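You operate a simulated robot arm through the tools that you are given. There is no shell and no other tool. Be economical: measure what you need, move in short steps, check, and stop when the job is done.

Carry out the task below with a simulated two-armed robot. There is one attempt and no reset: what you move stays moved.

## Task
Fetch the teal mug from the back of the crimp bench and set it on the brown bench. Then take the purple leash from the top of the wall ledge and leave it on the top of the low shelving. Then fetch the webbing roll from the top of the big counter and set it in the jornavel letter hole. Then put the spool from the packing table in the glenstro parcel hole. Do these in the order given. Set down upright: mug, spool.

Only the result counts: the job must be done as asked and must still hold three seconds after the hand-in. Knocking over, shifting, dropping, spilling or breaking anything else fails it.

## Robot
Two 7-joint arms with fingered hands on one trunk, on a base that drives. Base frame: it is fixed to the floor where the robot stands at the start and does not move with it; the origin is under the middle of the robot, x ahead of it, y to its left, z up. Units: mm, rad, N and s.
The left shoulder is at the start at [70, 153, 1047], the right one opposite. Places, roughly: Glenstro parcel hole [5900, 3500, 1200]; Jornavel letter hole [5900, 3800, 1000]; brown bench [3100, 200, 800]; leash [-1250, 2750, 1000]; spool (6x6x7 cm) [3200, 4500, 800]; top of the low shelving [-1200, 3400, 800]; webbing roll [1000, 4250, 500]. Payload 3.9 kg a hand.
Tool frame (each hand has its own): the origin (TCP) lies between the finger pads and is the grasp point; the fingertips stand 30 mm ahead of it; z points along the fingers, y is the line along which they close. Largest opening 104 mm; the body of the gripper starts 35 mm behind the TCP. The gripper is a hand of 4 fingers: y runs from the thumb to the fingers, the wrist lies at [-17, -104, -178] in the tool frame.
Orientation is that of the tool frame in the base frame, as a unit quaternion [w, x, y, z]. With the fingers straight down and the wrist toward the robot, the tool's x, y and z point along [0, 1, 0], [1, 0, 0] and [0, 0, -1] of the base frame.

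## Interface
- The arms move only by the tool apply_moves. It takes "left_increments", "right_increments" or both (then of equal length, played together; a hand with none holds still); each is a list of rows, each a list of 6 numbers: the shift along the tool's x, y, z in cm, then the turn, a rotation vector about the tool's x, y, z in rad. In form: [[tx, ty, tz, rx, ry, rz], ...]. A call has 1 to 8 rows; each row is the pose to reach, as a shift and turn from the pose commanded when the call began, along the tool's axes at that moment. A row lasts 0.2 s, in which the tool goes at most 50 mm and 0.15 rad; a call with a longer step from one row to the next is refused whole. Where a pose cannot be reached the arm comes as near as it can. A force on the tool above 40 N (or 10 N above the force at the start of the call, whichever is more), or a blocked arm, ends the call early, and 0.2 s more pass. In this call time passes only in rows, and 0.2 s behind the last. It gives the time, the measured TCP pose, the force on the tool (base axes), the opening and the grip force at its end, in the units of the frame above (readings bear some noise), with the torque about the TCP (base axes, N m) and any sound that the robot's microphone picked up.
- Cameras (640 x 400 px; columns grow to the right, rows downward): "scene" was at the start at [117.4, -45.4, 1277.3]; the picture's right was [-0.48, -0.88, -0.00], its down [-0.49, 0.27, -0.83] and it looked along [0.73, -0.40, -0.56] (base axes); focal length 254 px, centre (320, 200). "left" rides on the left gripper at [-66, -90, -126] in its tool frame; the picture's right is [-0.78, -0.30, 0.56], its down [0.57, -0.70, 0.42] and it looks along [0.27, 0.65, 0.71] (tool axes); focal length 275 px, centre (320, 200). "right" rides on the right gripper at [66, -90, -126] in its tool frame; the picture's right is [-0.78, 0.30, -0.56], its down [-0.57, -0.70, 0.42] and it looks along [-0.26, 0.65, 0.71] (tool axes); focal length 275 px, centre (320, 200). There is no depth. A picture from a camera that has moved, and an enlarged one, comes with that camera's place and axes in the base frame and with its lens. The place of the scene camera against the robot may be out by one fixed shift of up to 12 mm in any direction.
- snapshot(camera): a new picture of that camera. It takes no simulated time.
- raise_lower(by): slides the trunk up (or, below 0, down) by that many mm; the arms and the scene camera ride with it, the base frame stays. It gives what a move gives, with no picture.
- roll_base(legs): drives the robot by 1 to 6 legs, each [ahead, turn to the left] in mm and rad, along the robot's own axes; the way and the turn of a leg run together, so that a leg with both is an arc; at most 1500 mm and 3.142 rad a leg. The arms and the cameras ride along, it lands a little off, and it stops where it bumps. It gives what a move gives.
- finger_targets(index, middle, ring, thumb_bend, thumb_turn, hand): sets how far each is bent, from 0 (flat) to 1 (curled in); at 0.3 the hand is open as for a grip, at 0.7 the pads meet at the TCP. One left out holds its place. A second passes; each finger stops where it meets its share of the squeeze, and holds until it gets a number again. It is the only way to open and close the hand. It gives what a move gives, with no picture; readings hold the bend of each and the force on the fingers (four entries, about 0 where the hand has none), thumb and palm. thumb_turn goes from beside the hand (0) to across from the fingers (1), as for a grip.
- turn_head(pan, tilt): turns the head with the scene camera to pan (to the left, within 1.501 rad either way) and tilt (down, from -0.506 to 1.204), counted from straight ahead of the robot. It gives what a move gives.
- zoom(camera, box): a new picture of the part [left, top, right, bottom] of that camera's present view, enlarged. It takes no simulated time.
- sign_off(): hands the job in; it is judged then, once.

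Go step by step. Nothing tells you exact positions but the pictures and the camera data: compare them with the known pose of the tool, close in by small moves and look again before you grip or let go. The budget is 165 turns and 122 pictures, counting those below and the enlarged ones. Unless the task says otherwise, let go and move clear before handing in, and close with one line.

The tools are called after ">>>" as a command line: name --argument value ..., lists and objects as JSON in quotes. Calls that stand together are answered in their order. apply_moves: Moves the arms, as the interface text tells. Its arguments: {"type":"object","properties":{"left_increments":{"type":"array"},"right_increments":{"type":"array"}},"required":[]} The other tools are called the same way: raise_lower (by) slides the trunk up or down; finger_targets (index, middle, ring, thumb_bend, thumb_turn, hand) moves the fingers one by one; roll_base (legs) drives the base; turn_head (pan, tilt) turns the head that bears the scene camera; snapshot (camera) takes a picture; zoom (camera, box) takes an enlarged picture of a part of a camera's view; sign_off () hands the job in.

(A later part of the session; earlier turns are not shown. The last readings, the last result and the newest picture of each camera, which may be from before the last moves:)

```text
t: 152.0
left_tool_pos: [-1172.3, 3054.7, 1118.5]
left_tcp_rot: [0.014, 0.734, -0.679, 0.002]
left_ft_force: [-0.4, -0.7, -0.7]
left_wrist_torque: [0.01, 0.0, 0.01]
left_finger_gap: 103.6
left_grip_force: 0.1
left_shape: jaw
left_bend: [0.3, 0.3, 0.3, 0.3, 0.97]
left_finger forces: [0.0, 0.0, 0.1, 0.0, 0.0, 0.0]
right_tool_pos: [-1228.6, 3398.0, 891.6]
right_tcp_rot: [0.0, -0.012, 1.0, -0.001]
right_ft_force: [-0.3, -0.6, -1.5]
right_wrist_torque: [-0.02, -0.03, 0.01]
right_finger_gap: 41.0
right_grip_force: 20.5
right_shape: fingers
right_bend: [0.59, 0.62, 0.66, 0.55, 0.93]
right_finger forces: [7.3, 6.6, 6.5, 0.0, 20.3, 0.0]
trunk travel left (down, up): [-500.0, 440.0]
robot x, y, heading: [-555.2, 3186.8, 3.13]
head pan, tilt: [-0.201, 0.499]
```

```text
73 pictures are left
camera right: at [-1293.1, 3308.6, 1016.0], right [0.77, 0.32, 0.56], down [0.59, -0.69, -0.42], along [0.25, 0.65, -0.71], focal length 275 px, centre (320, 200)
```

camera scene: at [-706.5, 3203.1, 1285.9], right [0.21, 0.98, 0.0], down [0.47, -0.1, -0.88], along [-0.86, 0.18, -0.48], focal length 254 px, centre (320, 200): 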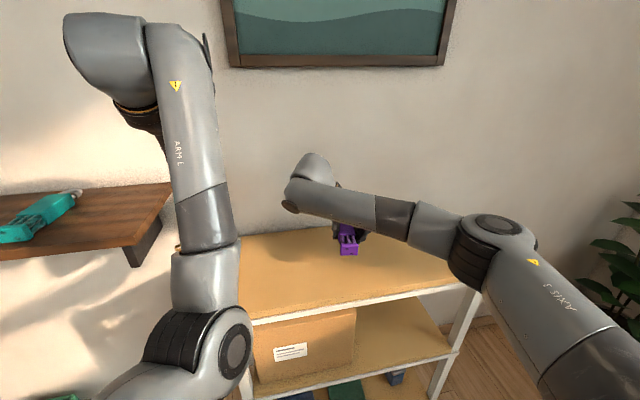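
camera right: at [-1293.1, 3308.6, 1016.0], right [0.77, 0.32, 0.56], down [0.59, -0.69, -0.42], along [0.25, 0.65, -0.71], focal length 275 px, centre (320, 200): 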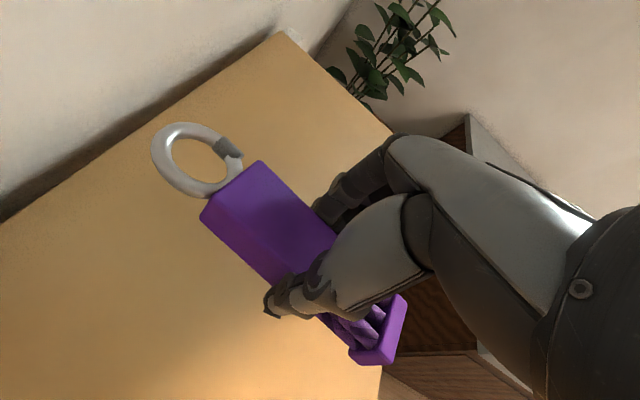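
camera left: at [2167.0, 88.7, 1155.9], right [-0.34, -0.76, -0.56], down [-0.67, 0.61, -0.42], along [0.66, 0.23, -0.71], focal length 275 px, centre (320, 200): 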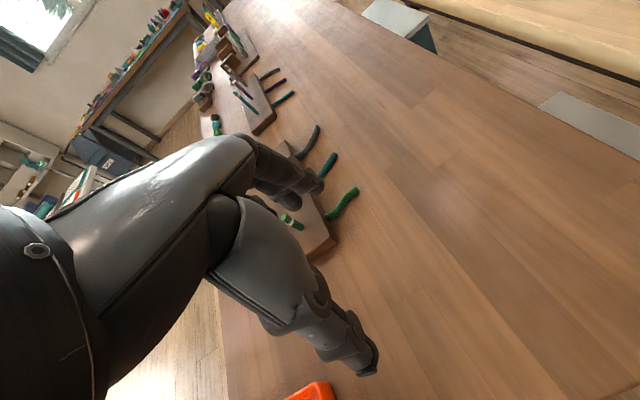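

The leash hovers over the shelf centre. I'll lower it step by step until it touches.

>>> apply_moves --right_increments '[[0, 0, 2, 0, 0, 0], [0, 0, 3.5, 0, 0, 0], [0, 0, 4.3, 0, 0, 0], [0, 0, 4.8, 0, 0, 0], [0, 0, 5.2, 0, 0, 0]]'

>>> zoom --camera "scene" --box '[270, 180, 430, 300]'

```text
t: 153.2
left_tool_pos: [-1171.3, 3054.1, 1118.7]
left_tcp_rot: [0.015, 0.734, -0.679, 0.002]
left_ft_force: [0.3, 1.0, -0.6]
left_wrist_torque: [0.0, 0.03, 0.01]
left_finger_gap: 103.6
left_grip_force: 0.1
left_shape: jaw
left_bend: [0.3, 0.3, 0.3, 0.3, 0.97]
left_finger forces: [0.0, 0.1, 0.0, 0.1, 0.0, 0.1]
right_tool_pos: [-1227.9, 3402.1, 839.6]
right_tcp_rot: [0.001, -0.012, 1.0, 0.001]
right_ft_force: [0.4, 1.0, -1.9]
right_wrist_torque: [0.0, -0.03, -0.02]
right_finger_gap: 41.3
right_grip_force: 20.2
right_shape: fingers
right_bend: [0.59, 0.62, 0.66, 0.55, 0.93]
right_finger forces: [7.2, 6.4, 6.5, 0.0, 20.3, 0.0]
trunk travel left (down, up): [-500.0, 440.0]
robot x, y, heading: [-555.8, 3186.1, 3.134]
head pan, tilt: [-0.201, 0.499]
```

```text
3.33 times, centred on (350, 240) of scene
camera zoom: at [-705.5, 3202.7, 1285.9], right [0.21, 0.98, 0.0], down [0.47, -0.1, -0.88], along [-0.86, 0.18, -0.48], focal length 848 px, centre (220, 67)
```

zoom: 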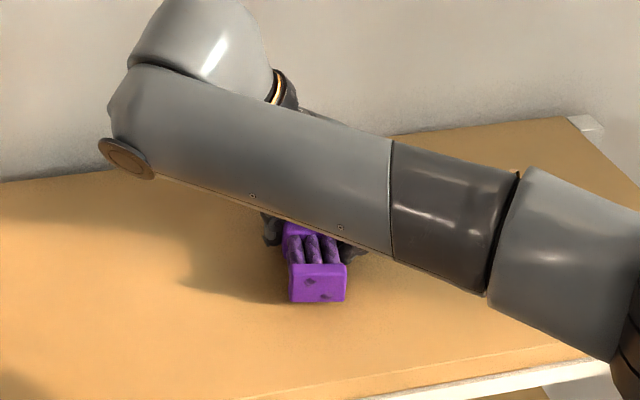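

>>> apply_moves --right_increments '[[0, 0, 0.4, 0, 0, 0], [0, 0, 0.8, 0, 0, 0], [0, 0, 1.1, 0, 0, 0]]'

```text
t: 154.0
left_tool_pos: [-1168.9, 3054.9, 1117.8]
left_tcp_rot: [0.015, 0.734, -0.679, 0.001]
left_ft_force: [-0.5, 0.5, -0.5]
left_wrist_torque: [-0.02, 0.01, -0.03]
left_finger_gap: 103.5
left_grip_force: 0.1
left_shape: jaw
left_bend: [0.3, 0.3, 0.3, 0.3, 0.97]
left_finger forces: [0.1, 0.0, 0.1, 0.0, 0.0, 0.0]
right_tool_pos: [-1227.7, 3401.0, 833.7]
right_tcp_rot: [-0.003, -0.012, 1.0, 0.001]
right_ft_force: [-3.4, 1.0, 12.2]
right_wrist_torque: [0.36, 0.21, 0.06]
right_finger_gap: 41.1
right_grip_force: 26.5
right_shape: fingers
right_bend: [0.59, 0.62, 0.66, 0.55, 0.93]
right_finger forces: [17.7, 6.9, 7.0, 0.1, 21.2, 0.0]
trunk travel left (down, up): [-500.0, 440.0]
robot x, y, heading: [-556.5, 3187.4, 3.135]
head pan, tilt: [-0.201, 0.499]
```

The leash has touched down on the shelf. I'll open the fingers and rise.

>>> finger_targets --hand "right" --index 0.36 --middle 0.33 --ring 0.36 --thumb_bend 0.33

>>> apply_moves --right_increments '[[0, 0, -3, 0, 0, 0], [0, 0, -7, 0, 0, 0], [0, 0, -11, 0, 0, 0], [0, 0, -15, 0, 0, 0], [0, 0, -19, 0, 0, 0], [0, 0, -22, 0, 0, 0]]'

>>> snapshot --camera "scene"

```text
t: 155.0
left_tool_pos: [-1170.4, 3052.3, 1119.0]
left_tcp_rot: [0.014, 0.733, -0.68, 0.001]
left_ft_force: [0.1, -0.7, -0.4]
left_wrist_torque: [-0.03, -0.01, -0.03]
left_finger_gap: 103.5
left_grip_force: 0.1
left_shape: jaw
left_bend: [0.3, 0.3, 0.3, 0.3, 0.97]
left_finger forces: [0.0, 0.0, 0.1, 0.1, 0.0, 0.0]
right_tool_pos: [-1227.4, 3400.1, 830.4]
right_tcp_rot: [-0.001, -0.013, 1.0, 0.0]
right_ft_force: [0.7, -3.8, 9.4]
right_wrist_torque: [0.36, -0.13, -0.08]
right_finger_gap: 93.1
right_grip_force: 3.9
right_shape: fingers
right_bend: [0.36, 0.35, 0.36, 0.33, 0.97]
right_finger forces: [0.0, 9.2, 0.0, 0.1, 0.0, 0.1]
trunk travel left (down, up): [-500.0, 440.0]
robot x, y, heading: [-553.0, 3185.7, 3.137]
head pan, tilt: [-0.201, 0.499]
```

```text
t: 156.4
left_tool_pos: [-1171.3, 3053.7, 1118.4]
left_tcp_rot: [0.015, 0.734, -0.679, 0.001]
left_ft_force: [0.5, 0.0, 0.1]
left_wrist_torque: [0.01, -0.01, 0.0]
left_finger_gap: 103.8
left_grip_force: 0.1
left_shape: jaw
left_bend: [0.3, 0.3, 0.3, 0.3, 0.97]
left_finger forces: [0.0, 0.1, 0.0, 0.0, 0.0, 0.0]
right_tool_pos: [-1230.0, 3401.4, 1048.5]
right_tcp_rot: [0.0, -0.012, 1.0, 0.0]
right_ft_force: [0.3, -0.6, 0.0]
right_wrist_torque: [0.02, 0.01, 0.03]
right_finger_gap: 93.2
right_grip_force: 0.1
right_shape: fingers
right_bend: [0.36, 0.33, 0.36, 0.33, 0.97]
right_finger forces: [0.0, 0.0, 0.0, 0.0, 0.0, 0.0]
trunk travel left (down, up): [-500.0, 440.0]
robot x, y, heading: [-553.8, 3183.0, 3.133]
head pan, tilt: [-0.201, 0.499]
```

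```text
71 pictures are left
camera scene: at [-704.7, 3202.0, 1286.0], right [0.21, 0.98, 0.0], down [0.47, -0.1, -0.88], along [-0.86, 0.18, -0.48], focal length 254 px, centre (320, 200)
```

scene: 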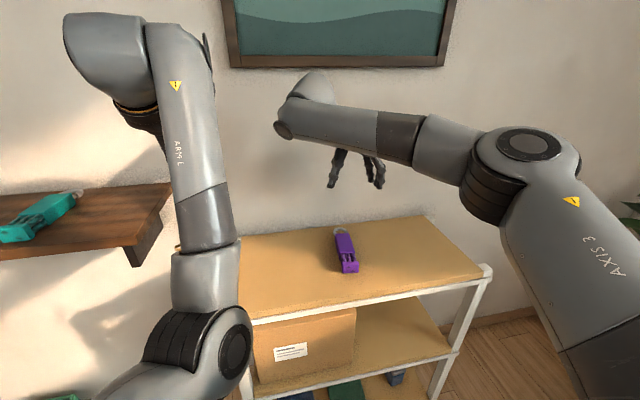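

The leash rests on the shelf top. Next is the webbing roll on the big counter near (1000, 4250): I'll drive there and face it.

>>> roll_base --legs '[[-310, 0], [0, -1.571], [0, -1.571], [1090, 0], [0, 1.571]]'

>>> turn_head --pan -0.1 --tilt 0.55

>>> snapshot --camera "scene"

```text
t: 175.1
left_tool_pos: [687.2, 3824.0, 1117.8]
left_tcp_rot: [-0.011, -0.054, 0.998, 0.009]
left_ft_force: [0.5, 0.3, -0.6]
left_wrist_torque: [0.01, 0.0, -0.02]
left_finger_gap: 103.8
left_grip_force: 0.1
left_shape: jaw
left_bend: [0.3, 0.3, 0.3, 0.3, 0.97]
left_finger forces: [0.1, 0.0, 0.0, 0.0, 0.0, 0.1]
right_tool_pos: [1030.8, 3893.3, 1047.9]
right_tcp_rot: [0.0, 0.687, 0.727, 0.0]
right_ft_force: [-0.7, -0.4, 0.6]
right_wrist_torque: [-0.02, 0.02, 0.0]
right_finger_gap: 93.2
right_grip_force: 0.0
right_shape: fingers
right_bend: [0.36, 0.33, 0.36, 0.33, 0.97]
right_finger forces: [0.0, 0.0, 0.0, 0.1, 0.0, 0.0]
trunk travel left (down, up): [-500.0, 440.0]
robot x, y, heading: [837.9, 3214.1, 1.596]
head pan, tilt: [-0.201, 0.499]
```

```text
t: 175.7
left_tool_pos: [686.6, 3822.7, 1118.1]
left_tcp_rot: [-0.011, -0.054, 0.998, 0.009]
left_ft_force: [1.0, 0.0, -0.4]
left_wrist_torque: [0.0, -0.02, -0.02]
left_finger_gap: 103.6
left_grip_force: 0.2
left_shape: jaw
left_bend: [0.3, 0.3, 0.3, 0.3, 0.97]
left_finger forces: [0.0, 0.0, 0.1, 0.0, 0.0, 0.0]
right_tool_pos: [1032.2, 3895.1, 1046.5]
right_tcp_rot: [0.001, 0.687, 0.727, 0.001]
right_ft_force: [0.8, 0.7, 0.4]
right_wrist_torque: [0.01, 0.02, 0.0]
right_finger_gap: 93.3
right_grip_force: 0.0
right_shape: fingers
right_bend: [0.36, 0.33, 0.36, 0.33, 0.97]
right_finger forces: [0.1, 0.0, 0.0, 0.0, 0.0, 0.0]
trunk travel left (down, up): [-500.0, 440.0]
robot x, y, heading: [837.0, 3210.3, 1.596]
head pan, tilt: [-0.099, 0.55]
```

```text
70 pictures are left
camera scene: at [832.7, 3349.1, 1281.4], right [1.0, -0.07, 0.0], down [-0.04, -0.52, -0.85], along [0.06, 0.85, -0.52], focal length 254 px, centre (320, 200)
```

scene: 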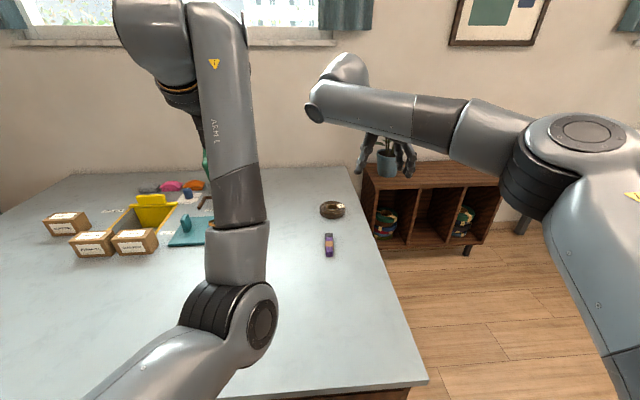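

>>> zoom --camera "scene" --box '[290, 180, 390, 270]'

>>> zoom --camera "scene" --box '[20, 160, 280, 290]'

>>> snapshot --camera "right"

```text
4.44 times, centred on (340, 225) of scene
camera zoom: at [832.7, 3349.1, 1281.4], right [1.0, -0.07, 0.0], down [-0.04, -0.52, -0.85], along [0.06, 0.85, -0.52], focal length 1131 px, centre (231, 89)
```

zoom: 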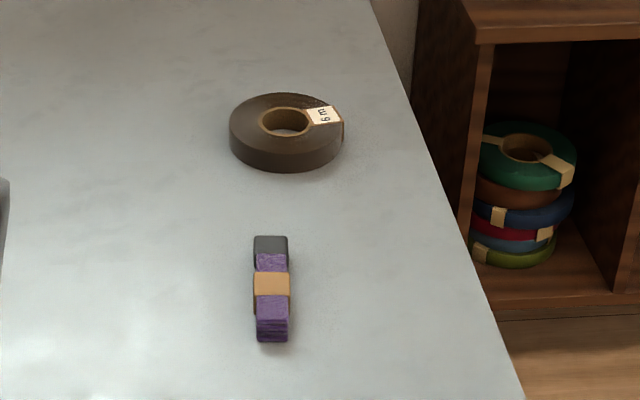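

```text
2.46 times, centred on (150, 225) of scene
camera zoom: at [832.7, 3349.1, 1281.4], right [1.0, -0.07, 0.0], down [-0.04, -0.52, -0.85], along [0.06, 0.85, -0.52], focal length 626 px, centre (738, 138)
```

zoom: 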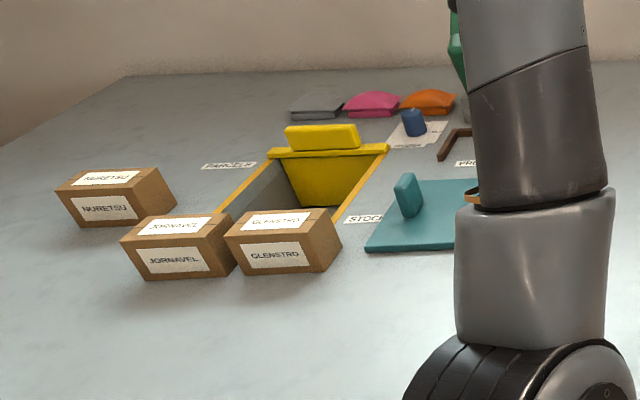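

```text
67 pictures are left
camera right: at [937.7, 3956.0, 1171.9], right [0.34, -0.76, 0.56], down [-0.67, -0.61, -0.42], along [0.66, -0.23, -0.71], focal length 275 px, centre (320, 200)
```

right: 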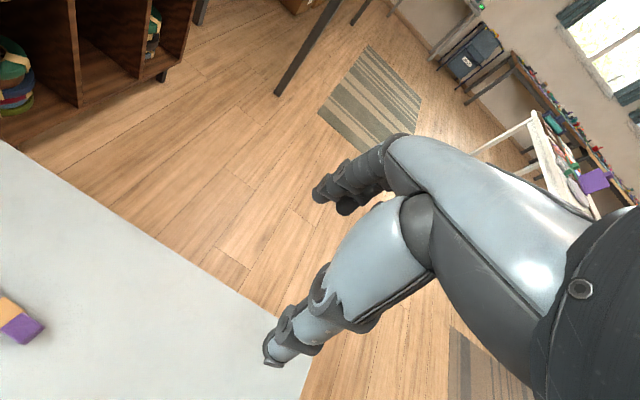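

The webbing roll is the flat dark roll near (967, 4367), and comparing views puts the counter top around z 590. Before choosing a grasp I'll check the pigeonhole cabinet's hole sizes from here.

>>> turn_head --pan -1.5 --tilt 0.1

>>> zoom --camera "scene" --box '[240, 130, 400, 230]'

```text
t: 177.3
left_tool_pos: [686.7, 3822.8, 1116.8]
left_tcp_rot: [-0.01, -0.054, 0.998, 0.009]
left_ft_force: [-0.9, -0.7, -0.5]
left_wrist_torque: [-0.03, -0.04, 0.0]
left_finger_gap: 103.8
left_grip_force: 0.1
left_shape: jaw
left_bend: [0.3, 0.3, 0.3, 0.3, 0.97]
left_finger forces: [0.0, 0.0, 0.1, 0.0, 0.0, 0.0]
right_tool_pos: [1029.9, 3893.9, 1046.9]
right_tcp_rot: [-0.001, 0.687, 0.727, 0.0]
right_ft_force: [0.2, -0.5, -0.3]
right_wrist_torque: [-0.01, 0.0, -0.01]
right_finger_gap: 93.2
right_grip_force: 0.0
right_shape: fingers
right_bend: [0.36, 0.33, 0.36, 0.33, 0.97]
right_finger forces: [0.1, 0.0, 0.1, 0.1, 0.0, 0.0]
trunk travel left (down, up): [-500.0, 440.0]
robot x, y, heading: [838.8, 3213.2, 1.593]
head pan, tilt: [-1.499, 0.099]
```

```text
4.00 times, centred on (320, 180) of scene
camera zoom: at [917.7, 3268.5, 1323.0], right [0.1, -1.0, 0.0], down [-0.1, -0.01, -0.99], along [0.99, 0.1, -0.1], focal length 1018 px, centre (320, 280)
```

zoom: 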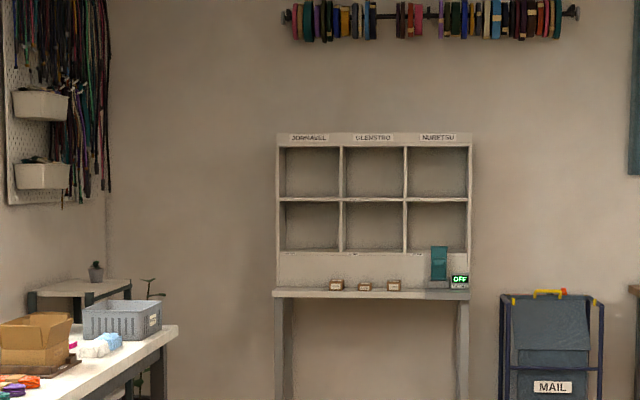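

The pigeonhole cells are about 300×245 mm, so there's room for a tilted hand. The roll is best picked from the counter's right side, standing near (1600, 4400) facing it, with the left hand.

>>> roll_base --legs '[[0, -1.596], [770, 0], [0, 1.571], [1150, 0], [0, 1.571]]'

>>> turn_head --pan 0.0 --tilt 0.6

>>> snapshot --camera "scene"

```text
t: 193.1
left_tool_pos: [1453.8, 4747.8, 1118.7]
left_tcp_rot: [-0.01, -0.043, 0.999, 0.009]
left_ft_force: [-1.0, 0.2, 0.4]
left_wrist_torque: [0.01, -0.04, 0.0]
left_finger_gap: 103.9
left_grip_force: 0.1
left_shape: jaw
left_bend: [0.3, 0.3, 0.3, 0.3, 0.97]
left_finger forces: [0.0, 0.0, 0.1, 0.0, 0.1, 0.0]
right_tool_pos: [1800.4, 4805.4, 1049.7]
right_tcp_rot: [0.009, 0.69, 0.724, -0.005]
right_ft_force: [6.2, -18.6, -0.4]
right_wrist_torque: [2.49, 0.67, 1.61]
right_finger_gap: 93.0
right_grip_force: 0.1
right_shape: fingers
right_bend: [0.36, 0.33, 0.36, 0.33, 0.97]
right_finger forces: [0.0, 0.1, 0.0, 0.0, 0.1, 0.0]
trunk travel left (down, up): [-500.0, 440.0]
robot x, y, heading: [1596.0, 4137.8, 1.573]
head pan, tilt: [-1.499, 0.099]
stopped in leg 4: the force on the tool passed its limit (the readings are from after the stop); the commanded pose is now the measured one
```

```text
t: 194.7
left_tool_pos: [1455.2, 4746.9, 1120.2]
left_tcp_rot: [-0.012, -0.044, 0.999, 0.009]
left_ft_force: [-0.8, 0.6, 0.1]
left_wrist_torque: [0.01, -0.01, 0.01]
left_finger_gap: 103.9
left_grip_force: 0.0
left_shape: jaw
left_bend: [0.3, 0.3, 0.3, 0.3, 0.97]
left_finger forces: [0.0, 0.1, 0.0, 0.0, 0.0, 0.1]
right_tool_pos: [1799.2, 4806.5, 1048.8]
right_tcp_rot: [0.007, 0.689, 0.724, -0.004]
right_ft_force: [6.5, -20.2, -0.9]
right_wrist_torque: [2.71, 0.8, 1.7]
right_finger_gap: 93.1
right_grip_force: 0.0
right_shape: fingers
right_bend: [0.36, 0.33, 0.36, 0.33, 0.97]
right_finger forces: [0.0, 0.0, 0.1, 0.0, 0.0, 0.1]
trunk travel left (down, up): [-500.0, 440.0]
robot x, y, heading: [1593.1, 4137.9, 1.573]
head pan, tilt: [0.0, 0.6]
```

```text
65 pictures are left
camera scene: at [1583.4, 4268.0, 1277.5], right [1.0, 0.0, 0.0], down [0.0, -0.56, -0.83], along [0.0, 0.83, -0.56], focal length 254 px, centre (320, 200)
```

scene: 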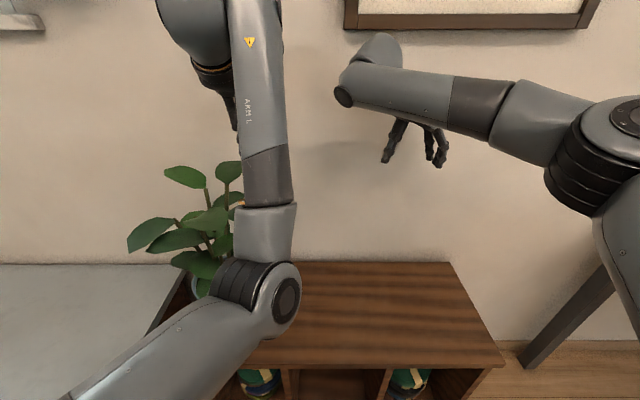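

The right hand just brushed the bare wall. I'll back off 200 mm and approach the roll diagonally instead.

>>> roll_base --legs '[[-200, 0], [0, 0.93], [170, 0]]'

>>> snapshot --camera "scene"

>>> snapshot --camera "left"

```text
t: 199.8
left_tool_pos: [874.1, 4288.0, 1115.2]
left_tcp_rot: [-0.012, -0.491, 0.871, 0.002]
left_ft_force: [-0.9, -0.5, -0.5]
left_wrist_torque: [-0.01, -0.03, 0.0]
left_finger_gap: 103.8
left_grip_force: 0.0
left_shape: jaw
left_bend: [0.3, 0.3, 0.3, 0.3, 0.97]
left_finger forces: [0.1, 0.0, 0.0, 0.0, 0.1, 0.0]
right_tool_pos: [1031.5, 4599.1, 1046.4]
right_tcp_rot: [0.011, 0.286, 0.958, 0.0]
right_ft_force: [-0.2, -0.7, -0.3]
right_wrist_torque: [0.01, -0.01, 0.02]
right_finger_gap: 92.8
right_grip_force: 0.1
right_shape: fingers
right_bend: [0.36, 0.33, 0.36, 0.33, 0.97]
right_finger forces: [0.0, 0.1, 0.1, 0.0, 0.0, 0.1]
trunk travel left (down, up): [-500.0, 440.0]
robot x, y, heading: [1455.0, 4039.0, 2.504]
head pan, tilt: [0.0, 0.6]
```

```text
64 pictures are left
camera scene: at [1331.4, 4116.1, 1277.0], right [0.59, 0.81, 0.0], down [0.46, -0.33, -0.83], along [-0.66, 0.49, -0.56], focal length 254 px, centre (320, 200)
```

scene: 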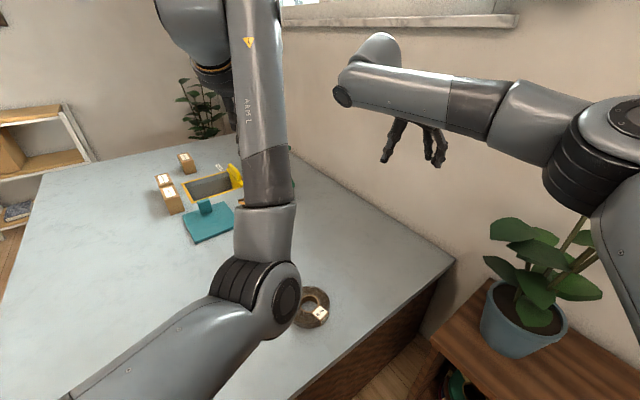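

```text
63 pictures are left
camera left: at [988.0, 4298.9, 1238.4], right [0.64, 0.51, -0.58], down [0.29, -0.86, -0.42], along [-0.71, 0.1, -0.7], focal length 275 px, centre (320, 200)
```

left: 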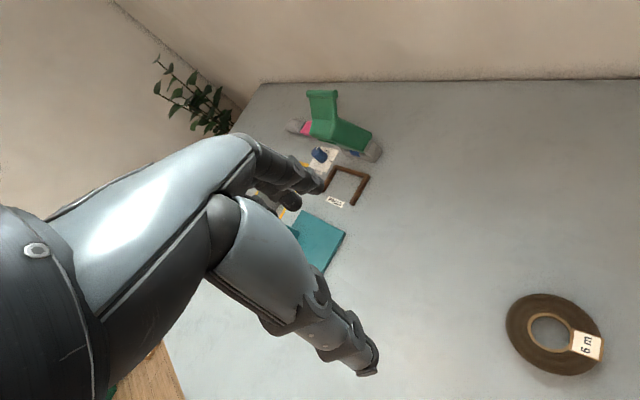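

Both cameras agree that the roll's centre is at (973, 4351) with its top at z≈610. I'll use the left hand with the thumb in the roll's hole and fingers outside, so I'm presetting the gap and moving above.

>>> finger_targets --hand "left" --index 0.45 --middle 0.45 --ring 0.45 --thumb_bend 0.48

>>> apply_moves --left_increments '[[-3.5, -0.3, 3, 0, 0, 0], [-7, -0.5, 6, 0, 0, 0], [-10.5, -0.8, 9, 0, 0, 0], [-10.5, -0.8, 13.9, 0, 0, 0], [-10.5, -0.8, 18.8, 0, 0, 0], [-10.5, -0.8, 23.7, 0, 0, 0], [-10.5, -0.8, 28.6, 0, 0, 0], [-10.5, -0.8, 33.5, 0, 0, 0]]'

>>> snapshot --camera "left"

>>> snapshot --camera "scene"

```text
t: 200.8
left_tool_pos: [875.7, 4289.3, 1115.9]
left_tcp_rot: [-0.012, -0.492, 0.871, 0.001]
left_ft_force: [0.7, -0.8, -0.2]
left_wrist_torque: [0.0, -0.02, -0.01]
left_finger_gap: 63.3
left_grip_force: 0.2
left_shape: fingers
left_bend: [0.45, 0.45, 0.45, 0.48, 0.97]
left_finger forces: [0.0, 0.0, 0.0, 0.1, 0.0, 0.0]
right_tool_pos: [1030.8, 4600.1, 1045.8]
right_tcp_rot: [0.011, 0.287, 0.958, 0.0]
right_ft_force: [-0.1, 0.9, -0.4]
right_wrist_torque: [-0.05, 0.03, -0.01]
right_finger_gap: 93.0
right_grip_force: 0.0
right_shape: fingers
right_bend: [0.36, 0.33, 0.36, 0.33, 0.97]
right_finger forces: [0.0, 0.0, 0.0, 0.0, 0.1, 0.1]
trunk travel left (down, up): [-500.0, 440.0]
robot x, y, heading: [1452.6, 4039.2, 2.508]
head pan, tilt: [0.0, 0.6]
```

```text
t: 202.2
left_tool_pos: [871.1, 4332.7, 885.8]
left_tcp_rot: [-0.072, -0.529, 0.846, 0.002]
left_ft_force: [0.9, -0.3, -1.0]
left_wrist_torque: [0.01, 0.01, 0.04]
left_finger_gap: 63.1
left_grip_force: 0.0
left_shape: fingers
left_bend: [0.45, 0.45, 0.45, 0.48, 0.97]
left_finger forces: [0.0, 0.0, 0.1, 0.1, 0.0, 0.0]
right_tool_pos: [1030.7, 4601.1, 1045.3]
right_tcp_rot: [0.012, 0.288, 0.958, 0.0]
right_ft_force: [0.0, -0.2, -0.7]
right_wrist_torque: [0.02, -0.02, 0.0]
right_finger_gap: 93.3
right_grip_force: 0.1
right_shape: fingers
right_bend: [0.36, 0.33, 0.36, 0.33, 0.97]
right_finger forces: [0.1, 0.0, 0.0, 0.1, 0.1, 0.0]
trunk travel left (down, up): [-500.0, 440.0]
robot x, y, heading: [1454.0, 4038.7, 2.511]
head pan, tilt: [0.0, 0.6]
stopped in row 7 (left hand): the arm was blocked; the commanded pose is now the measured one
```

```text
62 pictures are left
camera left: at [994.3, 4360.6, 995.4], right [0.53, 0.52, -0.67], down [0.33, -0.85, -0.41], along [-0.78, 0.0, -0.62], focal length 275 px, centre (320, 200)
```

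left: 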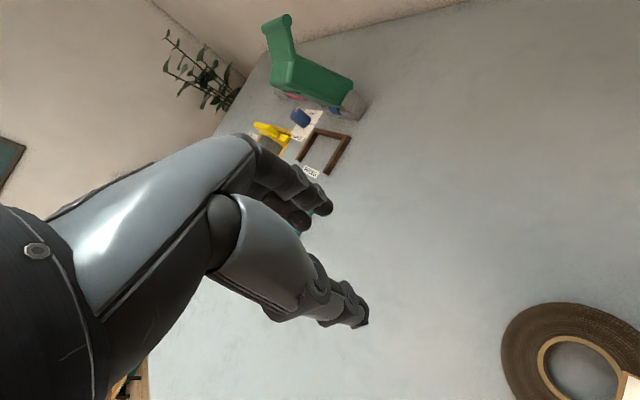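

```text
61 pictures are left
camera scene: at [1330.6, 4116.7, 1276.9], right [0.59, 0.81, 0.0], down [0.46, -0.33, -0.82], along [-0.66, 0.49, -0.57], focal length 254 px, centre (320, 200)
```

scene: 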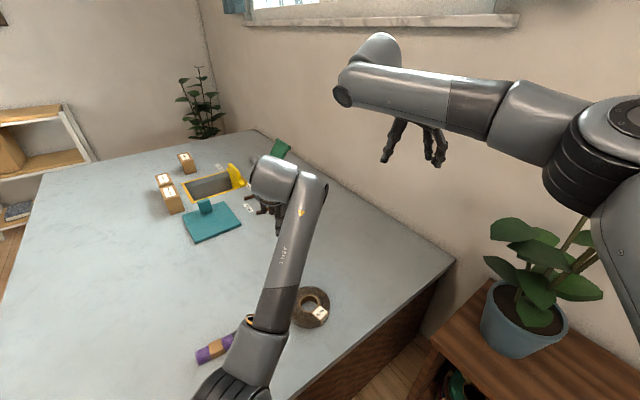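

The left arm hit a joint limit at this height. I'll straighten and lift the hand a bit, then lower the trunk 250 mm so the arm works nearer its comfortable range.

>>> apply_moves --left_increments '[[0, 0, -3, 0.04, -0.06, 0], [0, 0, -6, 0.08, -0.12, 0]]'

>>> raise_lower --by -250

>>> snapshot --camera "scene"

```text
t: 202.8
left_tool_pos: [880.5, 4337.3, 947.5]
left_tcp_rot: [0.005, -0.529, 0.849, 0.001]
left_ft_force: [-0.2, -0.7, 0.7]
left_wrist_torque: [-0.01, -0.02, 0.03]
left_finger_gap: 63.4
left_grip_force: 0.1
left_shape: fingers
left_bend: [0.45, 0.45, 0.45, 0.48, 0.97]
left_finger forces: [0.1, 0.0, 0.0, 0.1, 0.0, 0.0]
right_tool_pos: [1031.8, 4601.1, 1046.9]
right_tcp_rot: [0.011, 0.287, 0.958, 0.0]
right_ft_force: [0.4, -0.2, 0.6]
right_wrist_torque: [-0.03, 0.04, -0.02]
right_finger_gap: 93.0
right_grip_force: 0.1
right_shape: fingers
right_bend: [0.36, 0.33, 0.36, 0.33, 0.97]
right_finger forces: [0.1, 0.0, 0.1, 0.0, 0.0, 0.0]
trunk travel left (down, up): [-500.0, 440.0]
robot x, y, heading: [1454.9, 4036.1, 2.504]
head pan, tilt: [0.0, 0.6]
```

```text
t: 205.4
left_tool_pos: [886.9, 4337.2, 735.0]
left_tcp_rot: [-0.015, -0.526, 0.85, 0.023]
left_ft_force: [-1.0, 0.3, -0.6]
left_wrist_torque: [-0.02, -0.02, -0.03]
left_finger_gap: 63.2
left_grip_force: 0.0
left_shape: fingers
left_bend: [0.45, 0.45, 0.45, 0.48, 0.97]
left_finger forces: [0.1, 0.0, 0.0, 0.0, 0.1, 0.0]
right_tool_pos: [1041.5, 4597.3, 812.0]
right_tcp_rot: [0.004, 0.289, 0.957, 0.001]
right_ft_force: [-1.0, 0.8, 0.7]
right_wrist_torque: [-0.01, 0.0, -0.01]
right_finger_gap: 93.3
right_grip_force: 0.1
right_shape: fingers
right_bend: [0.36, 0.33, 0.36, 0.33, 0.97]
right_finger forces: [0.0, 0.0, 0.0, 0.0, 0.0, 0.1]
trunk travel left (down, up): [-250.0, 690.0]
robot x, y, heading: [1453.7, 4038.5, 2.506]
head pan, tilt: [0.0, 0.6]
```

```text
60 pictures are left
camera scene: at [1346.0, 4108.9, 1035.4], right [0.59, 0.81, 0.0], down [0.44, -0.33, -0.84], along [-0.67, 0.49, -0.55], focal length 254 px, centre (320, 200)
```

scene: 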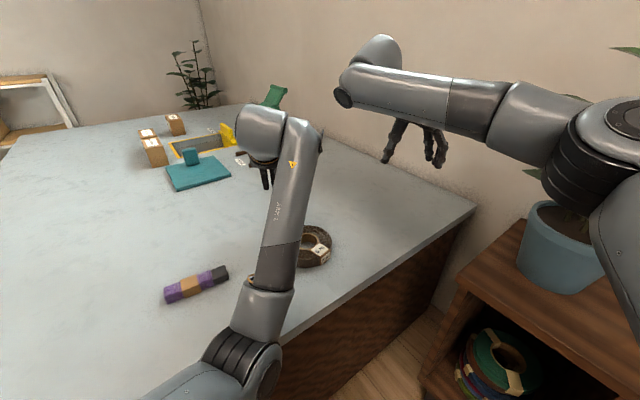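

The trunk is down. I'll shift the left hand over the far wall of the roll and level it.

>>> apply_moves --left_increments '[[-2.5, -1.3, 0, 0.03, 0, 0], [-5.1, -2.6, 0.5, 0.055, 0, 0], [-5.1, -2.6, 3.5, 0.055, 0, 0]]'

>>> snapshot --camera "left"

>>> zoom --camera "scene" --box '[220, 150, 380, 290]'

```text
t: 206.4
left_tool_pos: [899.0, 4357.6, 734.3]
left_tcp_rot: [-0.043, -0.547, 0.836, 0.03]
left_ft_force: [-0.3, 0.6, -0.3]
left_wrist_torque: [0.01, -0.01, 0.03]
left_finger_gap: 63.1
left_grip_force: 0.1
left_shape: fingers
left_bend: [0.45, 0.45, 0.45, 0.48, 0.97]
left_finger forces: [0.1, 0.1, 0.1, 0.0, 0.0, 0.0]
right_tool_pos: [1039.2, 4595.2, 804.0]
right_tcp_rot: [0.005, 0.286, 0.958, 0.001]
right_ft_force: [-0.4, -1.1, 0.1]
right_wrist_torque: [0.04, -0.08, -0.01]
right_finger_gap: 93.5
right_grip_force: 0.0
right_shape: fingers
right_bend: [0.36, 0.33, 0.36, 0.33, 0.97]
right_finger forces: [0.0, 0.1, 0.0, 0.1, 0.0, 0.1]
trunk travel left (down, up): [-250.0, 690.0]
robot x, y, heading: [1452.2, 4036.4, 2.523]
head pan, tilt: [0.0, 0.6]
stopped in row 3 (left hand): the arm was blocked; the commanded pose is now the measured one
```

```text
59 pictures are left
camera left: at [1018.9, 4381.3, 847.1], right [0.52, 0.59, -0.61], down [0.37, -0.8, -0.47], along [-0.77, 0.02, -0.64], focal length 275 px, centre (320, 200)
```

left: 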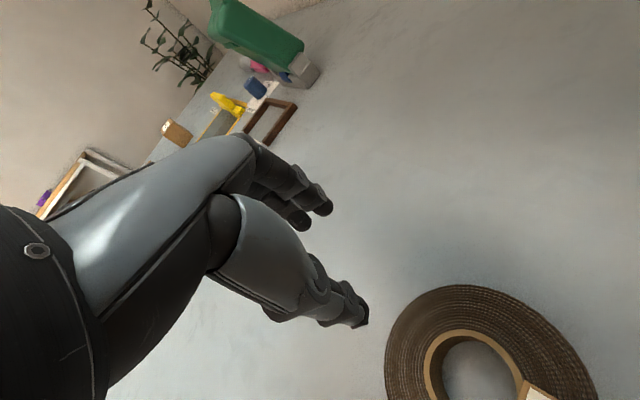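

```text
2.86 times, centred on (300, 220) of scene
camera zoom: at [1339.6, 4107.3, 1028.5], right [0.58, 0.82, 0.0], down [0.45, -0.32, -0.83], along [-0.68, 0.48, -0.55], focal length 727 px, centre (377, 143)
```

zoom: 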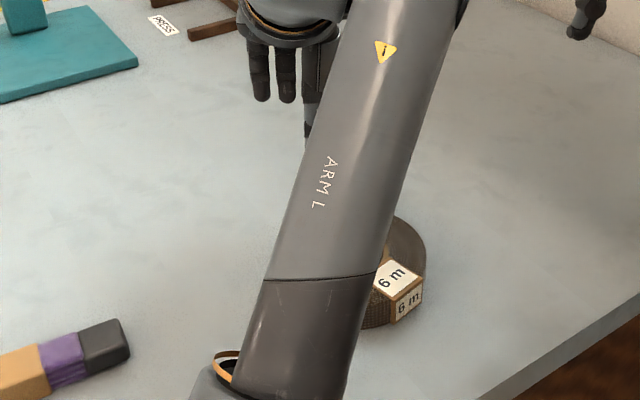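

The arm's elbow seems to be pressing the counter edge, so the low-elbow posture is wrong. I'll raise the trunk well up so the arm slopes down to the roll instead.

>>> raise_lower --by 420

>>> snapshot --camera "scene"

```text
refused: 420 is not a number from -400 to 400
```

```text
57 pictures are left
camera scene: at [1339.6, 4107.3, 1028.5], right [0.58, 0.82, 0.0], down [0.45, -0.32, -0.83], along [-0.68, 0.48, -0.55], focal length 254 px, centre (320, 200)
```

scene: 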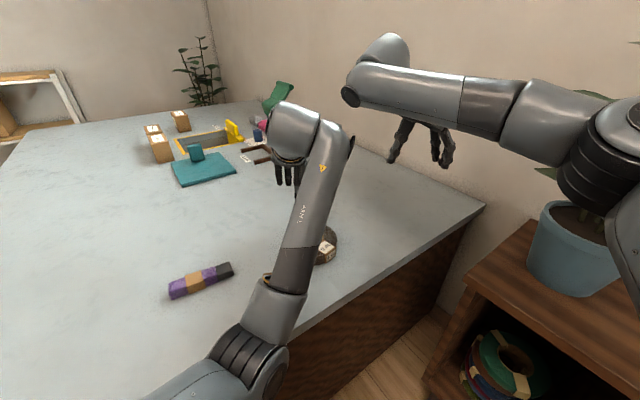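

>>> raise_lower --by 400

>>> snapshot --camera "scene"

```text
t: 210.2
left_tool_pos: [892.1, 4362.1, 1119.0]
left_tcp_rot: [-0.035, -0.546, 0.837, 0.02]
left_ft_force: [-0.3, -0.5, 0.2]
left_wrist_torque: [-0.05, 0.01, 0.03]
left_finger_gap: 63.2
left_grip_force: 0.0
left_shape: fingers
left_bend: [0.45, 0.45, 0.45, 0.48, 0.97]
left_finger forces: [0.1, 0.0, 0.0, 0.0, 0.1, 0.0]
right_tool_pos: [1031.5, 4602.1, 1194.7]
right_tcp_rot: [0.011, 0.288, 0.958, -0.002]
right_ft_force: [-0.7, -0.7, 0.5]
right_wrist_torque: [0.0, 0.0, -0.03]
right_finger_gap: 93.2
right_grip_force: 0.1
right_shape: fingers
right_bend: [0.36, 0.33, 0.36, 0.33, 0.97]
right_finger forces: [0.0, 0.0, 0.1, 0.0, 0.0, 0.1]
trunk travel left (down, up): [-650.0, 290.0]
robot x, y, heading: [1451.7, 4041.8, 2.516]
head pan, tilt: [0.0, 0.6]
```

```text
56 pictures are left
camera scene: at [1329.6, 4115.4, 1426.8], right [0.58, 0.81, 0.0], down [0.46, -0.33, -0.82], along [-0.67, 0.48, -0.57], focal length 254 px, centre (320, 200)
```

scene: 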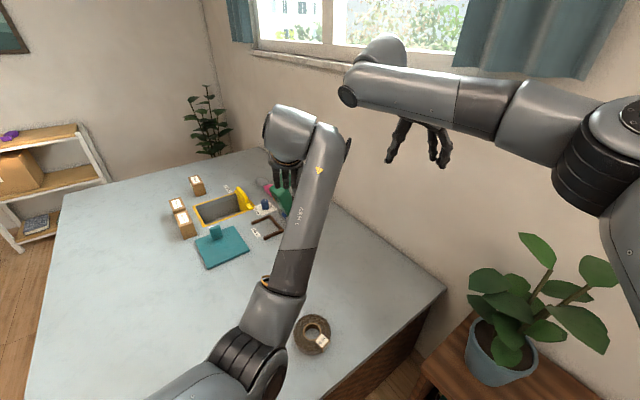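

>>> apply_moves --left_increments '[[-1.1, -1.7, 0, 0.04, -0.02, 0], [-2.2, -3.4, 2, 0.072, -0.037, 0], [-2.6, -4, 6.5, 0.072, -0.037, 0], [-2.8, -4.4, 11, 0.072, -0.037, 0], [-3, -4.8, 15.5, 0.072, -0.037, 0], [-3.2, -5.1, 20, 0.072, -0.037, 0]]'

>>> snapshot --camera "scene"

```text
t: 211.2
left_tool_pos: [874.4, 4325.5, 1038.3]
left_tcp_rot: [-0.059, -0.583, 0.81, 0.003]
left_ft_force: [-0.2, -0.2, -0.2]
left_wrist_torque: [0.0, -0.01, 0.01]
left_finger_gap: 63.1
left_grip_force: 0.1
left_shape: fingers
left_bend: [0.45, 0.45, 0.45, 0.48, 0.97]
left_finger forces: [0.1, 0.0, 0.1, 0.1, 0.0, 0.0]
right_tool_pos: [1031.4, 4602.9, 1195.9]
right_tcp_rot: [0.011, 0.286, 0.958, -0.002]
right_ft_force: [0.4, -0.1, -0.5]
right_wrist_torque: [-0.02, 0.0, 0.0]
right_finger_gap: 93.3
right_grip_force: 0.0
right_shape: fingers
right_bend: [0.36, 0.33, 0.36, 0.33, 0.97]
right_finger forces: [0.0, 0.1, 0.0, 0.0, 0.0, 0.0]
trunk travel left (down, up): [-650.0, 290.0]
robot x, y, heading: [1451.9, 4039.8, 2.522]
head pan, tilt: [0.0, 0.6]
stopped in row 4 (left hand): the arm was blocked; the commanded pose is now the measured one
```

```text
55 pictures are left
camera scene: at [1329.3, 4115.1, 1426.9], right [0.58, 0.81, 0.0], down [0.46, -0.33, -0.82], along [-0.67, 0.48, -0.57], focal length 254 px, centre (320, 200)
```

scene: 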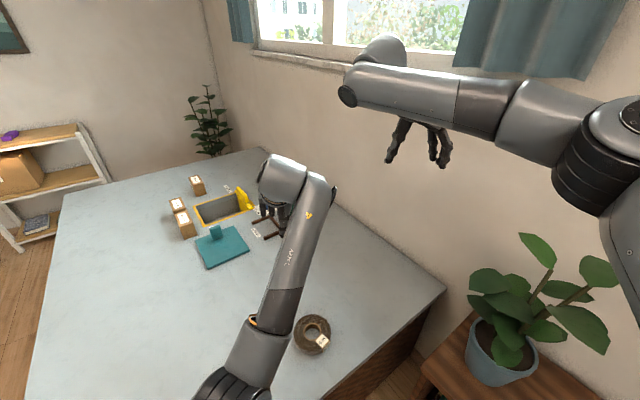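

The block always occurs at the same height relative to the trunk, so it's a joint limit of this arm posture. I'll move the left hand toward the robot's centreline, restore its orientation, and retry the descent.

>>> apply_moves --left_increments '[[0, 0, -4, 0.02, -0.03, 0.08], [-3, -1.6, -6, 0.04, -0.05, 0.16], [-6, -3.2, -6, 0.06, -0.07, 0.24], [-9, -4.9, -6, 0.073, -0.09, 0.31], [-11.6, -6.5, -6, 0.073, -0.09, 0.31]]'

>>> apply_moves --left_increments '[[0, 0, 4, 0, 0, 0], [0, 0, 8, 0, 0, 0], [0, 0, 12, 0, 0, 0], [0, 0, 16, 0, 0, 0], [0, 0, 20, 0, 0, 0]]'

>>> snapshot --camera "scene"

```text
t: 212.6
left_tool_pos: [930.4, 4390.8, 1088.2]
left_tcp_rot: [-0.039, -0.489, 0.871, -0.008]
left_ft_force: [0.3, 0.7, -0.3]
left_wrist_torque: [0.02, 0.01, 0.03]
left_finger_gap: 63.2
left_grip_force: 0.0
left_shape: fingers
left_bend: [0.45, 0.45, 0.45, 0.48, 0.97]
left_finger forces: [0.0, 0.1, 0.0, 0.1, 0.0, 0.1]
right_tool_pos: [1032.2, 4602.9, 1195.6]
right_tcp_rot: [0.011, 0.287, 0.958, 0.0]
right_ft_force: [0.6, 0.5, 0.1]
right_wrist_torque: [0.0, -0.01, -0.01]
right_finger_gap: 93.2
right_grip_force: 0.1
right_shape: fingers
right_bend: [0.36, 0.33, 0.36, 0.33, 0.97]
right_finger forces: [0.1, 0.0, 0.1, 0.1, 0.1, 0.0]
trunk travel left (down, up): [-650.0, 290.0]
robot x, y, heading: [1455.3, 4033.1, 2.518]
head pan, tilt: [0.0, 0.6]
stopped in row 5 (left hand): the arm was blocked; the commanded pose is now the measured one
```

```text
t: 214.0
left_tool_pos: [876.1, 4353.7, 897.7]
left_tcp_rot: [-0.085, -0.504, 0.86, -0.007]
left_ft_force: [-0.9, -0.2, -0.5]
left_wrist_torque: [-0.04, -0.01, 0.02]
left_finger_gap: 63.0
left_grip_force: 0.0
left_shape: fingers
left_bend: [0.45, 0.45, 0.45, 0.48, 0.97]
left_finger forces: [0.1, 0.1, 0.0, 0.0, 0.0, 0.0]
right_tool_pos: [1033.1, 4601.6, 1195.4]
right_tcp_rot: [0.011, 0.286, 0.958, -0.001]
right_ft_force: [0.8, -0.8, -0.1]
right_wrist_torque: [0.0, 0.0, 0.03]
right_finger_gap: 93.4
right_grip_force: 0.1
right_shape: fingers
right_bend: [0.36, 0.33, 0.36, 0.33, 0.97]
right_finger forces: [0.1, 0.1, 0.0, 0.0, 0.1, 0.0]
trunk travel left (down, up): [-650.0, 290.0]
robot x, y, heading: [1451.8, 4039.7, 2.515]
head pan, tilt: [0.0, 0.6]
stopped in row 5 (left hand): the arm was blocked; the commanded pose is now the measured one
```

```text
54 pictures are left
camera scene: at [1330.0, 4115.5, 1426.9], right [0.58, 0.81, 0.0], down [0.46, -0.33, -0.83], along [-0.67, 0.48, -0.56], focal length 254 px, centre (320, 200)
```

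scene: 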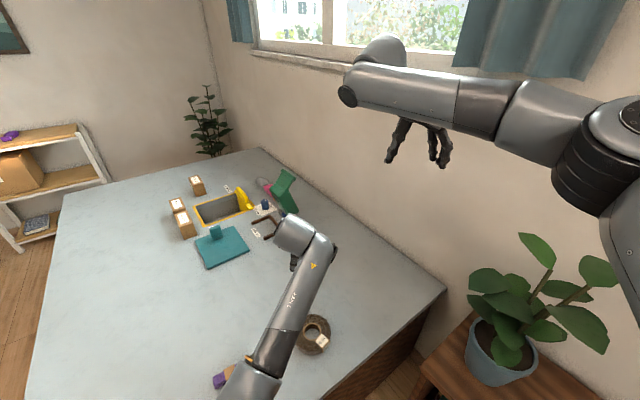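

The left arm's posture is limiting, so I'll use the right arm with its elbow out, which has reached low before. I'll raise the left hand clear and reposition the base for the right hand.

>>> apply_moves --left_increments '[[0, 0, -4.5, 0, 0, 0], [0, 0, -9, 0, 0, 0], [0, 0, -13.5, 0, 0, 0], [0, 0, -18, 0, 0, 0], [1, 0, -22.5, 0, 0, 0], [2, 0, -27, 0, 0, 0], [3, 0, -31, 0, 0, 0]]'

>>> roll_base --legs '[[-100, 0], [0, 0.27]]'

>>> apply_moves --right_increments '[[0, 0, 4.5, 0, 0, 0], [0, 0, 9, 0, 0, 0], [0, 0, 13.5, 0, 0, 0], [0, 0, 18, 0, 0, 0], [0, 0, 22, 0, 0, 0]]'

>>> snapshot --camera "scene"

>>> snapshot --camera "right"

```text
t: 215.6
left_tool_pos: [905.5, 4356.1, 1208.0]
left_tcp_rot: [-0.08, -0.502, 0.861, -0.007]
left_ft_force: [0.1, -0.1, 0.7]
left_wrist_torque: [0.0, 0.01, 0.02]
left_finger_gap: 63.1
left_grip_force: 0.1
left_shape: fingers
left_bend: [0.45, 0.45, 0.45, 0.48, 0.97]
left_finger forces: [0.1, 0.0, 0.0, 0.0, 0.0, 0.0]
right_tool_pos: [1031.5, 4602.5, 1195.9]
right_tcp_rot: [0.01, 0.287, 0.958, -0.001]
right_ft_force: [-0.1, 0.0, 0.0]
right_wrist_torque: [-0.01, 0.0, -0.02]
right_finger_gap: 93.1
right_grip_force: 0.2
right_shape: fingers
right_bend: [0.36, 0.33, 0.36, 0.33, 0.97]
right_finger forces: [0.1, 0.0, 0.0, 0.1, 0.0, 0.0]
trunk travel left (down, up): [-650.0, 290.0]
robot x, y, heading: [1455.0, 4038.6, 2.518]
head pan, tilt: [0.0, 0.6]
```

```text
t: 217.7
left_tool_pos: [922.7, 4140.4, 1208.8]
left_tcp_rot: [-0.08, -0.614, 0.785, -0.017]
left_ft_force: [-0.4, 0.0, -0.3]
left_wrist_torque: [-0.02, 0.04, -0.04]
left_finger_gap: 63.3
left_grip_force: 0.0
left_shape: fingers
left_bend: [0.45, 0.45, 0.45, 0.48, 0.97]
left_finger forces: [0.0, 0.0, 0.0, 0.0, 0.1, 0.0]
right_tool_pos: [980.2, 4409.0, 1196.4]
right_tcp_rot: [0.011, 0.154, 0.988, 0.0]
right_ft_force: [0.2, 0.5, 0.6]
right_wrist_torque: [0.0, 0.04, -0.01]
right_finger_gap: 93.2
right_grip_force: 0.0
right_shape: fingers
right_bend: [0.36, 0.33, 0.36, 0.33, 0.97]
right_finger forces: [0.1, 0.0, 0.1, 0.0, 0.0, 0.1]
trunk travel left (down, up): [-650.0, 290.0]
robot x, y, heading: [1535.6, 3977.9, 2.791]
head pan, tilt: [0.0, 0.6]
```

```text
t: 218.9
left_tool_pos: [920.8, 4140.5, 1207.3]
left_tcp_rot: [-0.08, -0.614, 0.785, -0.018]
left_ft_force: [-0.6, 0.3, -0.7]
left_wrist_torque: [-0.02, 0.01, 0.0]
left_finger_gap: 63.2
left_grip_force: 0.0
left_shape: fingers
left_bend: [0.45, 0.45, 0.45, 0.48, 0.97]
left_finger forces: [0.1, 0.1, 0.0, 0.0, 0.0, 0.0]
right_tool_pos: [982.6, 4412.0, 976.1]
right_tcp_rot: [0.012, 0.154, 0.988, 0.0]
right_ft_force: [-0.7, 0.1, -0.3]
right_wrist_torque: [-0.01, 0.02, -0.02]
right_finger_gap: 93.2
right_grip_force: 0.1
right_shape: fingers
right_bend: [0.36, 0.33, 0.36, 0.33, 0.97]
right_finger forces: [0.1, 0.0, 0.1, 0.0, 0.0, 0.0]
trunk travel left (down, up): [-650.0, 290.0]
robot x, y, heading: [1536.1, 3975.1, 2.784]
head pan, tilt: [0.0, 0.6]
```

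```text
53 pictures are left
camera scene: at [1393.5, 4023.5, 1426.9], right [0.35, 0.94, 0.0], down [0.53, -0.2, -0.82], along [-0.77, 0.29, -0.57], focal length 254 px, centre (320, 200)
```

scene: 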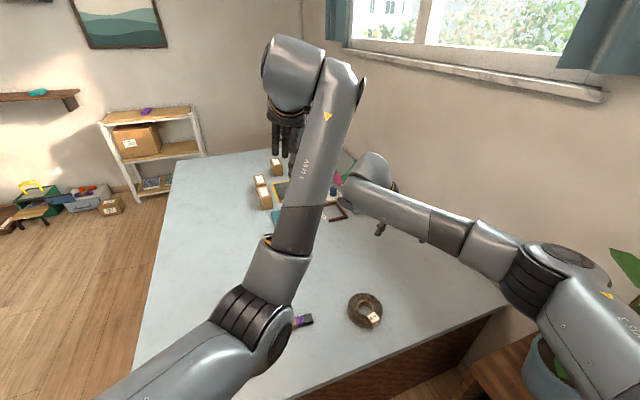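

```text
52 pictures are left
camera right: at [890.6, 4348.0, 1099.6], right [0.82, 0.05, 0.57], down [0.34, -0.84, -0.41], along [0.47, 0.53, -0.71], focal length 275 px, centre (320, 200)
```

right: 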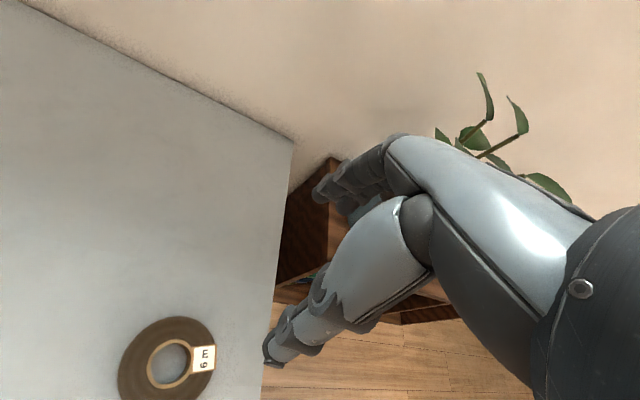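

The right arm descends fine. I'll raise the left hand more so its elbow clears the counter, then lower the trunk in stages with a check.

>>> apply_moves --left_increments '[[0, -1, -4.5, 0, 0, 0], [0, -2, -9, 0, 0, 0], [0, -3, -13.5, 0, 0, 0], [0, -4, -18, 0, 0, 0], [0, -5, -22, 0, 0, 0]]'

>>> raise_lower --by -200

>>> snapshot --camera "scene"

>>> snapshot --camera "right"

```text
t: 219.8
left_tool_pos: [915.1, 4077.5, 1348.7]
left_tcp_rot: [-0.071, -0.679, 0.73, -0.034]
left_ft_force: [-0.5, 0.2, 0.0]
left_wrist_torque: [0.02, 0.02, -0.01]
left_finger_gap: 63.0
left_grip_force: 0.0
left_shape: fingers
left_bend: [0.45, 0.45, 0.45, 0.48, 0.97]
left_finger forces: [0.0, 0.1, 0.1, 0.0, 0.1, 0.0]
right_tool_pos: [982.8, 4410.7, 975.3]
right_tcp_rot: [0.011, 0.154, 0.988, 0.0]
right_ft_force: [0.0, 0.6, -0.4]
right_wrist_torque: [0.01, 0.04, -0.05]
right_finger_gap: 93.1
right_grip_force: 0.1
right_shape: fingers
right_bend: [0.36, 0.33, 0.36, 0.33, 0.97]
right_finger forces: [0.1, 0.1, 0.0, 0.0, 0.1, 0.0]
trunk travel left (down, up): [-650.0, 290.0]
robot x, y, heading: [1536.4, 3979.7, 2.789]
head pan, tilt: [0.0, 0.6]
stopped in row 4 (left hand): the arm was blocked; the commanded pose is now the measured one
```

```text
t: 222.0
left_tool_pos: [915.4, 4078.9, 1148.6]
left_tcp_rot: [-0.071, -0.678, 0.731, -0.035]
left_ft_force: [-0.6, 0.0, -0.8]
left_wrist_torque: [0.01, 0.0, -0.01]
left_finger_gap: 63.1
left_grip_force: 0.1
left_shape: fingers
left_bend: [0.45, 0.45, 0.45, 0.48, 0.97]
left_finger forces: [0.0, 0.0, 0.0, 0.0, 0.0, 0.0]
right_tool_pos: [983.5, 4411.2, 776.6]
right_tcp_rot: [0.011, 0.154, 0.988, 0.0]
right_ft_force: [0.5, 0.0, -0.8]
right_wrist_torque: [-0.03, 0.01, 0.03]
right_finger_gap: 93.4
right_grip_force: 0.2
right_shape: fingers
right_bend: [0.36, 0.33, 0.36, 0.33, 0.97]
right_finger forces: [0.0, 0.1, 0.0, 0.0, 0.1, 0.1]
trunk travel left (down, up): [-450.0, 490.0]
robot x, y, heading: [1533.9, 3975.6, 2.783]
head pan, tilt: [0.0, 0.6]
```

```text
51 pictures are left
camera scene: at [1394.3, 4023.0, 1226.9], right [0.35, 0.94, 0.0], down [0.53, -0.2, -0.83], along [-0.77, 0.28, -0.56], focal length 254 px, centre (320, 200)
```

scene: 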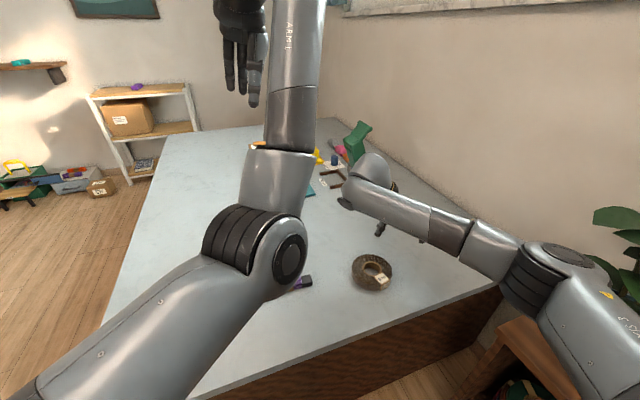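

```text
50 pictures are left
camera right: at [890.8, 4346.8, 899.8], right [0.82, 0.05, 0.57], down [0.34, -0.84, -0.41], along [0.47, 0.54, -0.71], focal length 275 px, centre (320, 200)
```

right: 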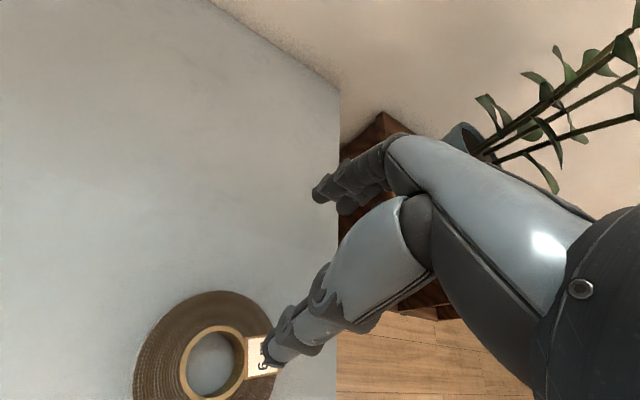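

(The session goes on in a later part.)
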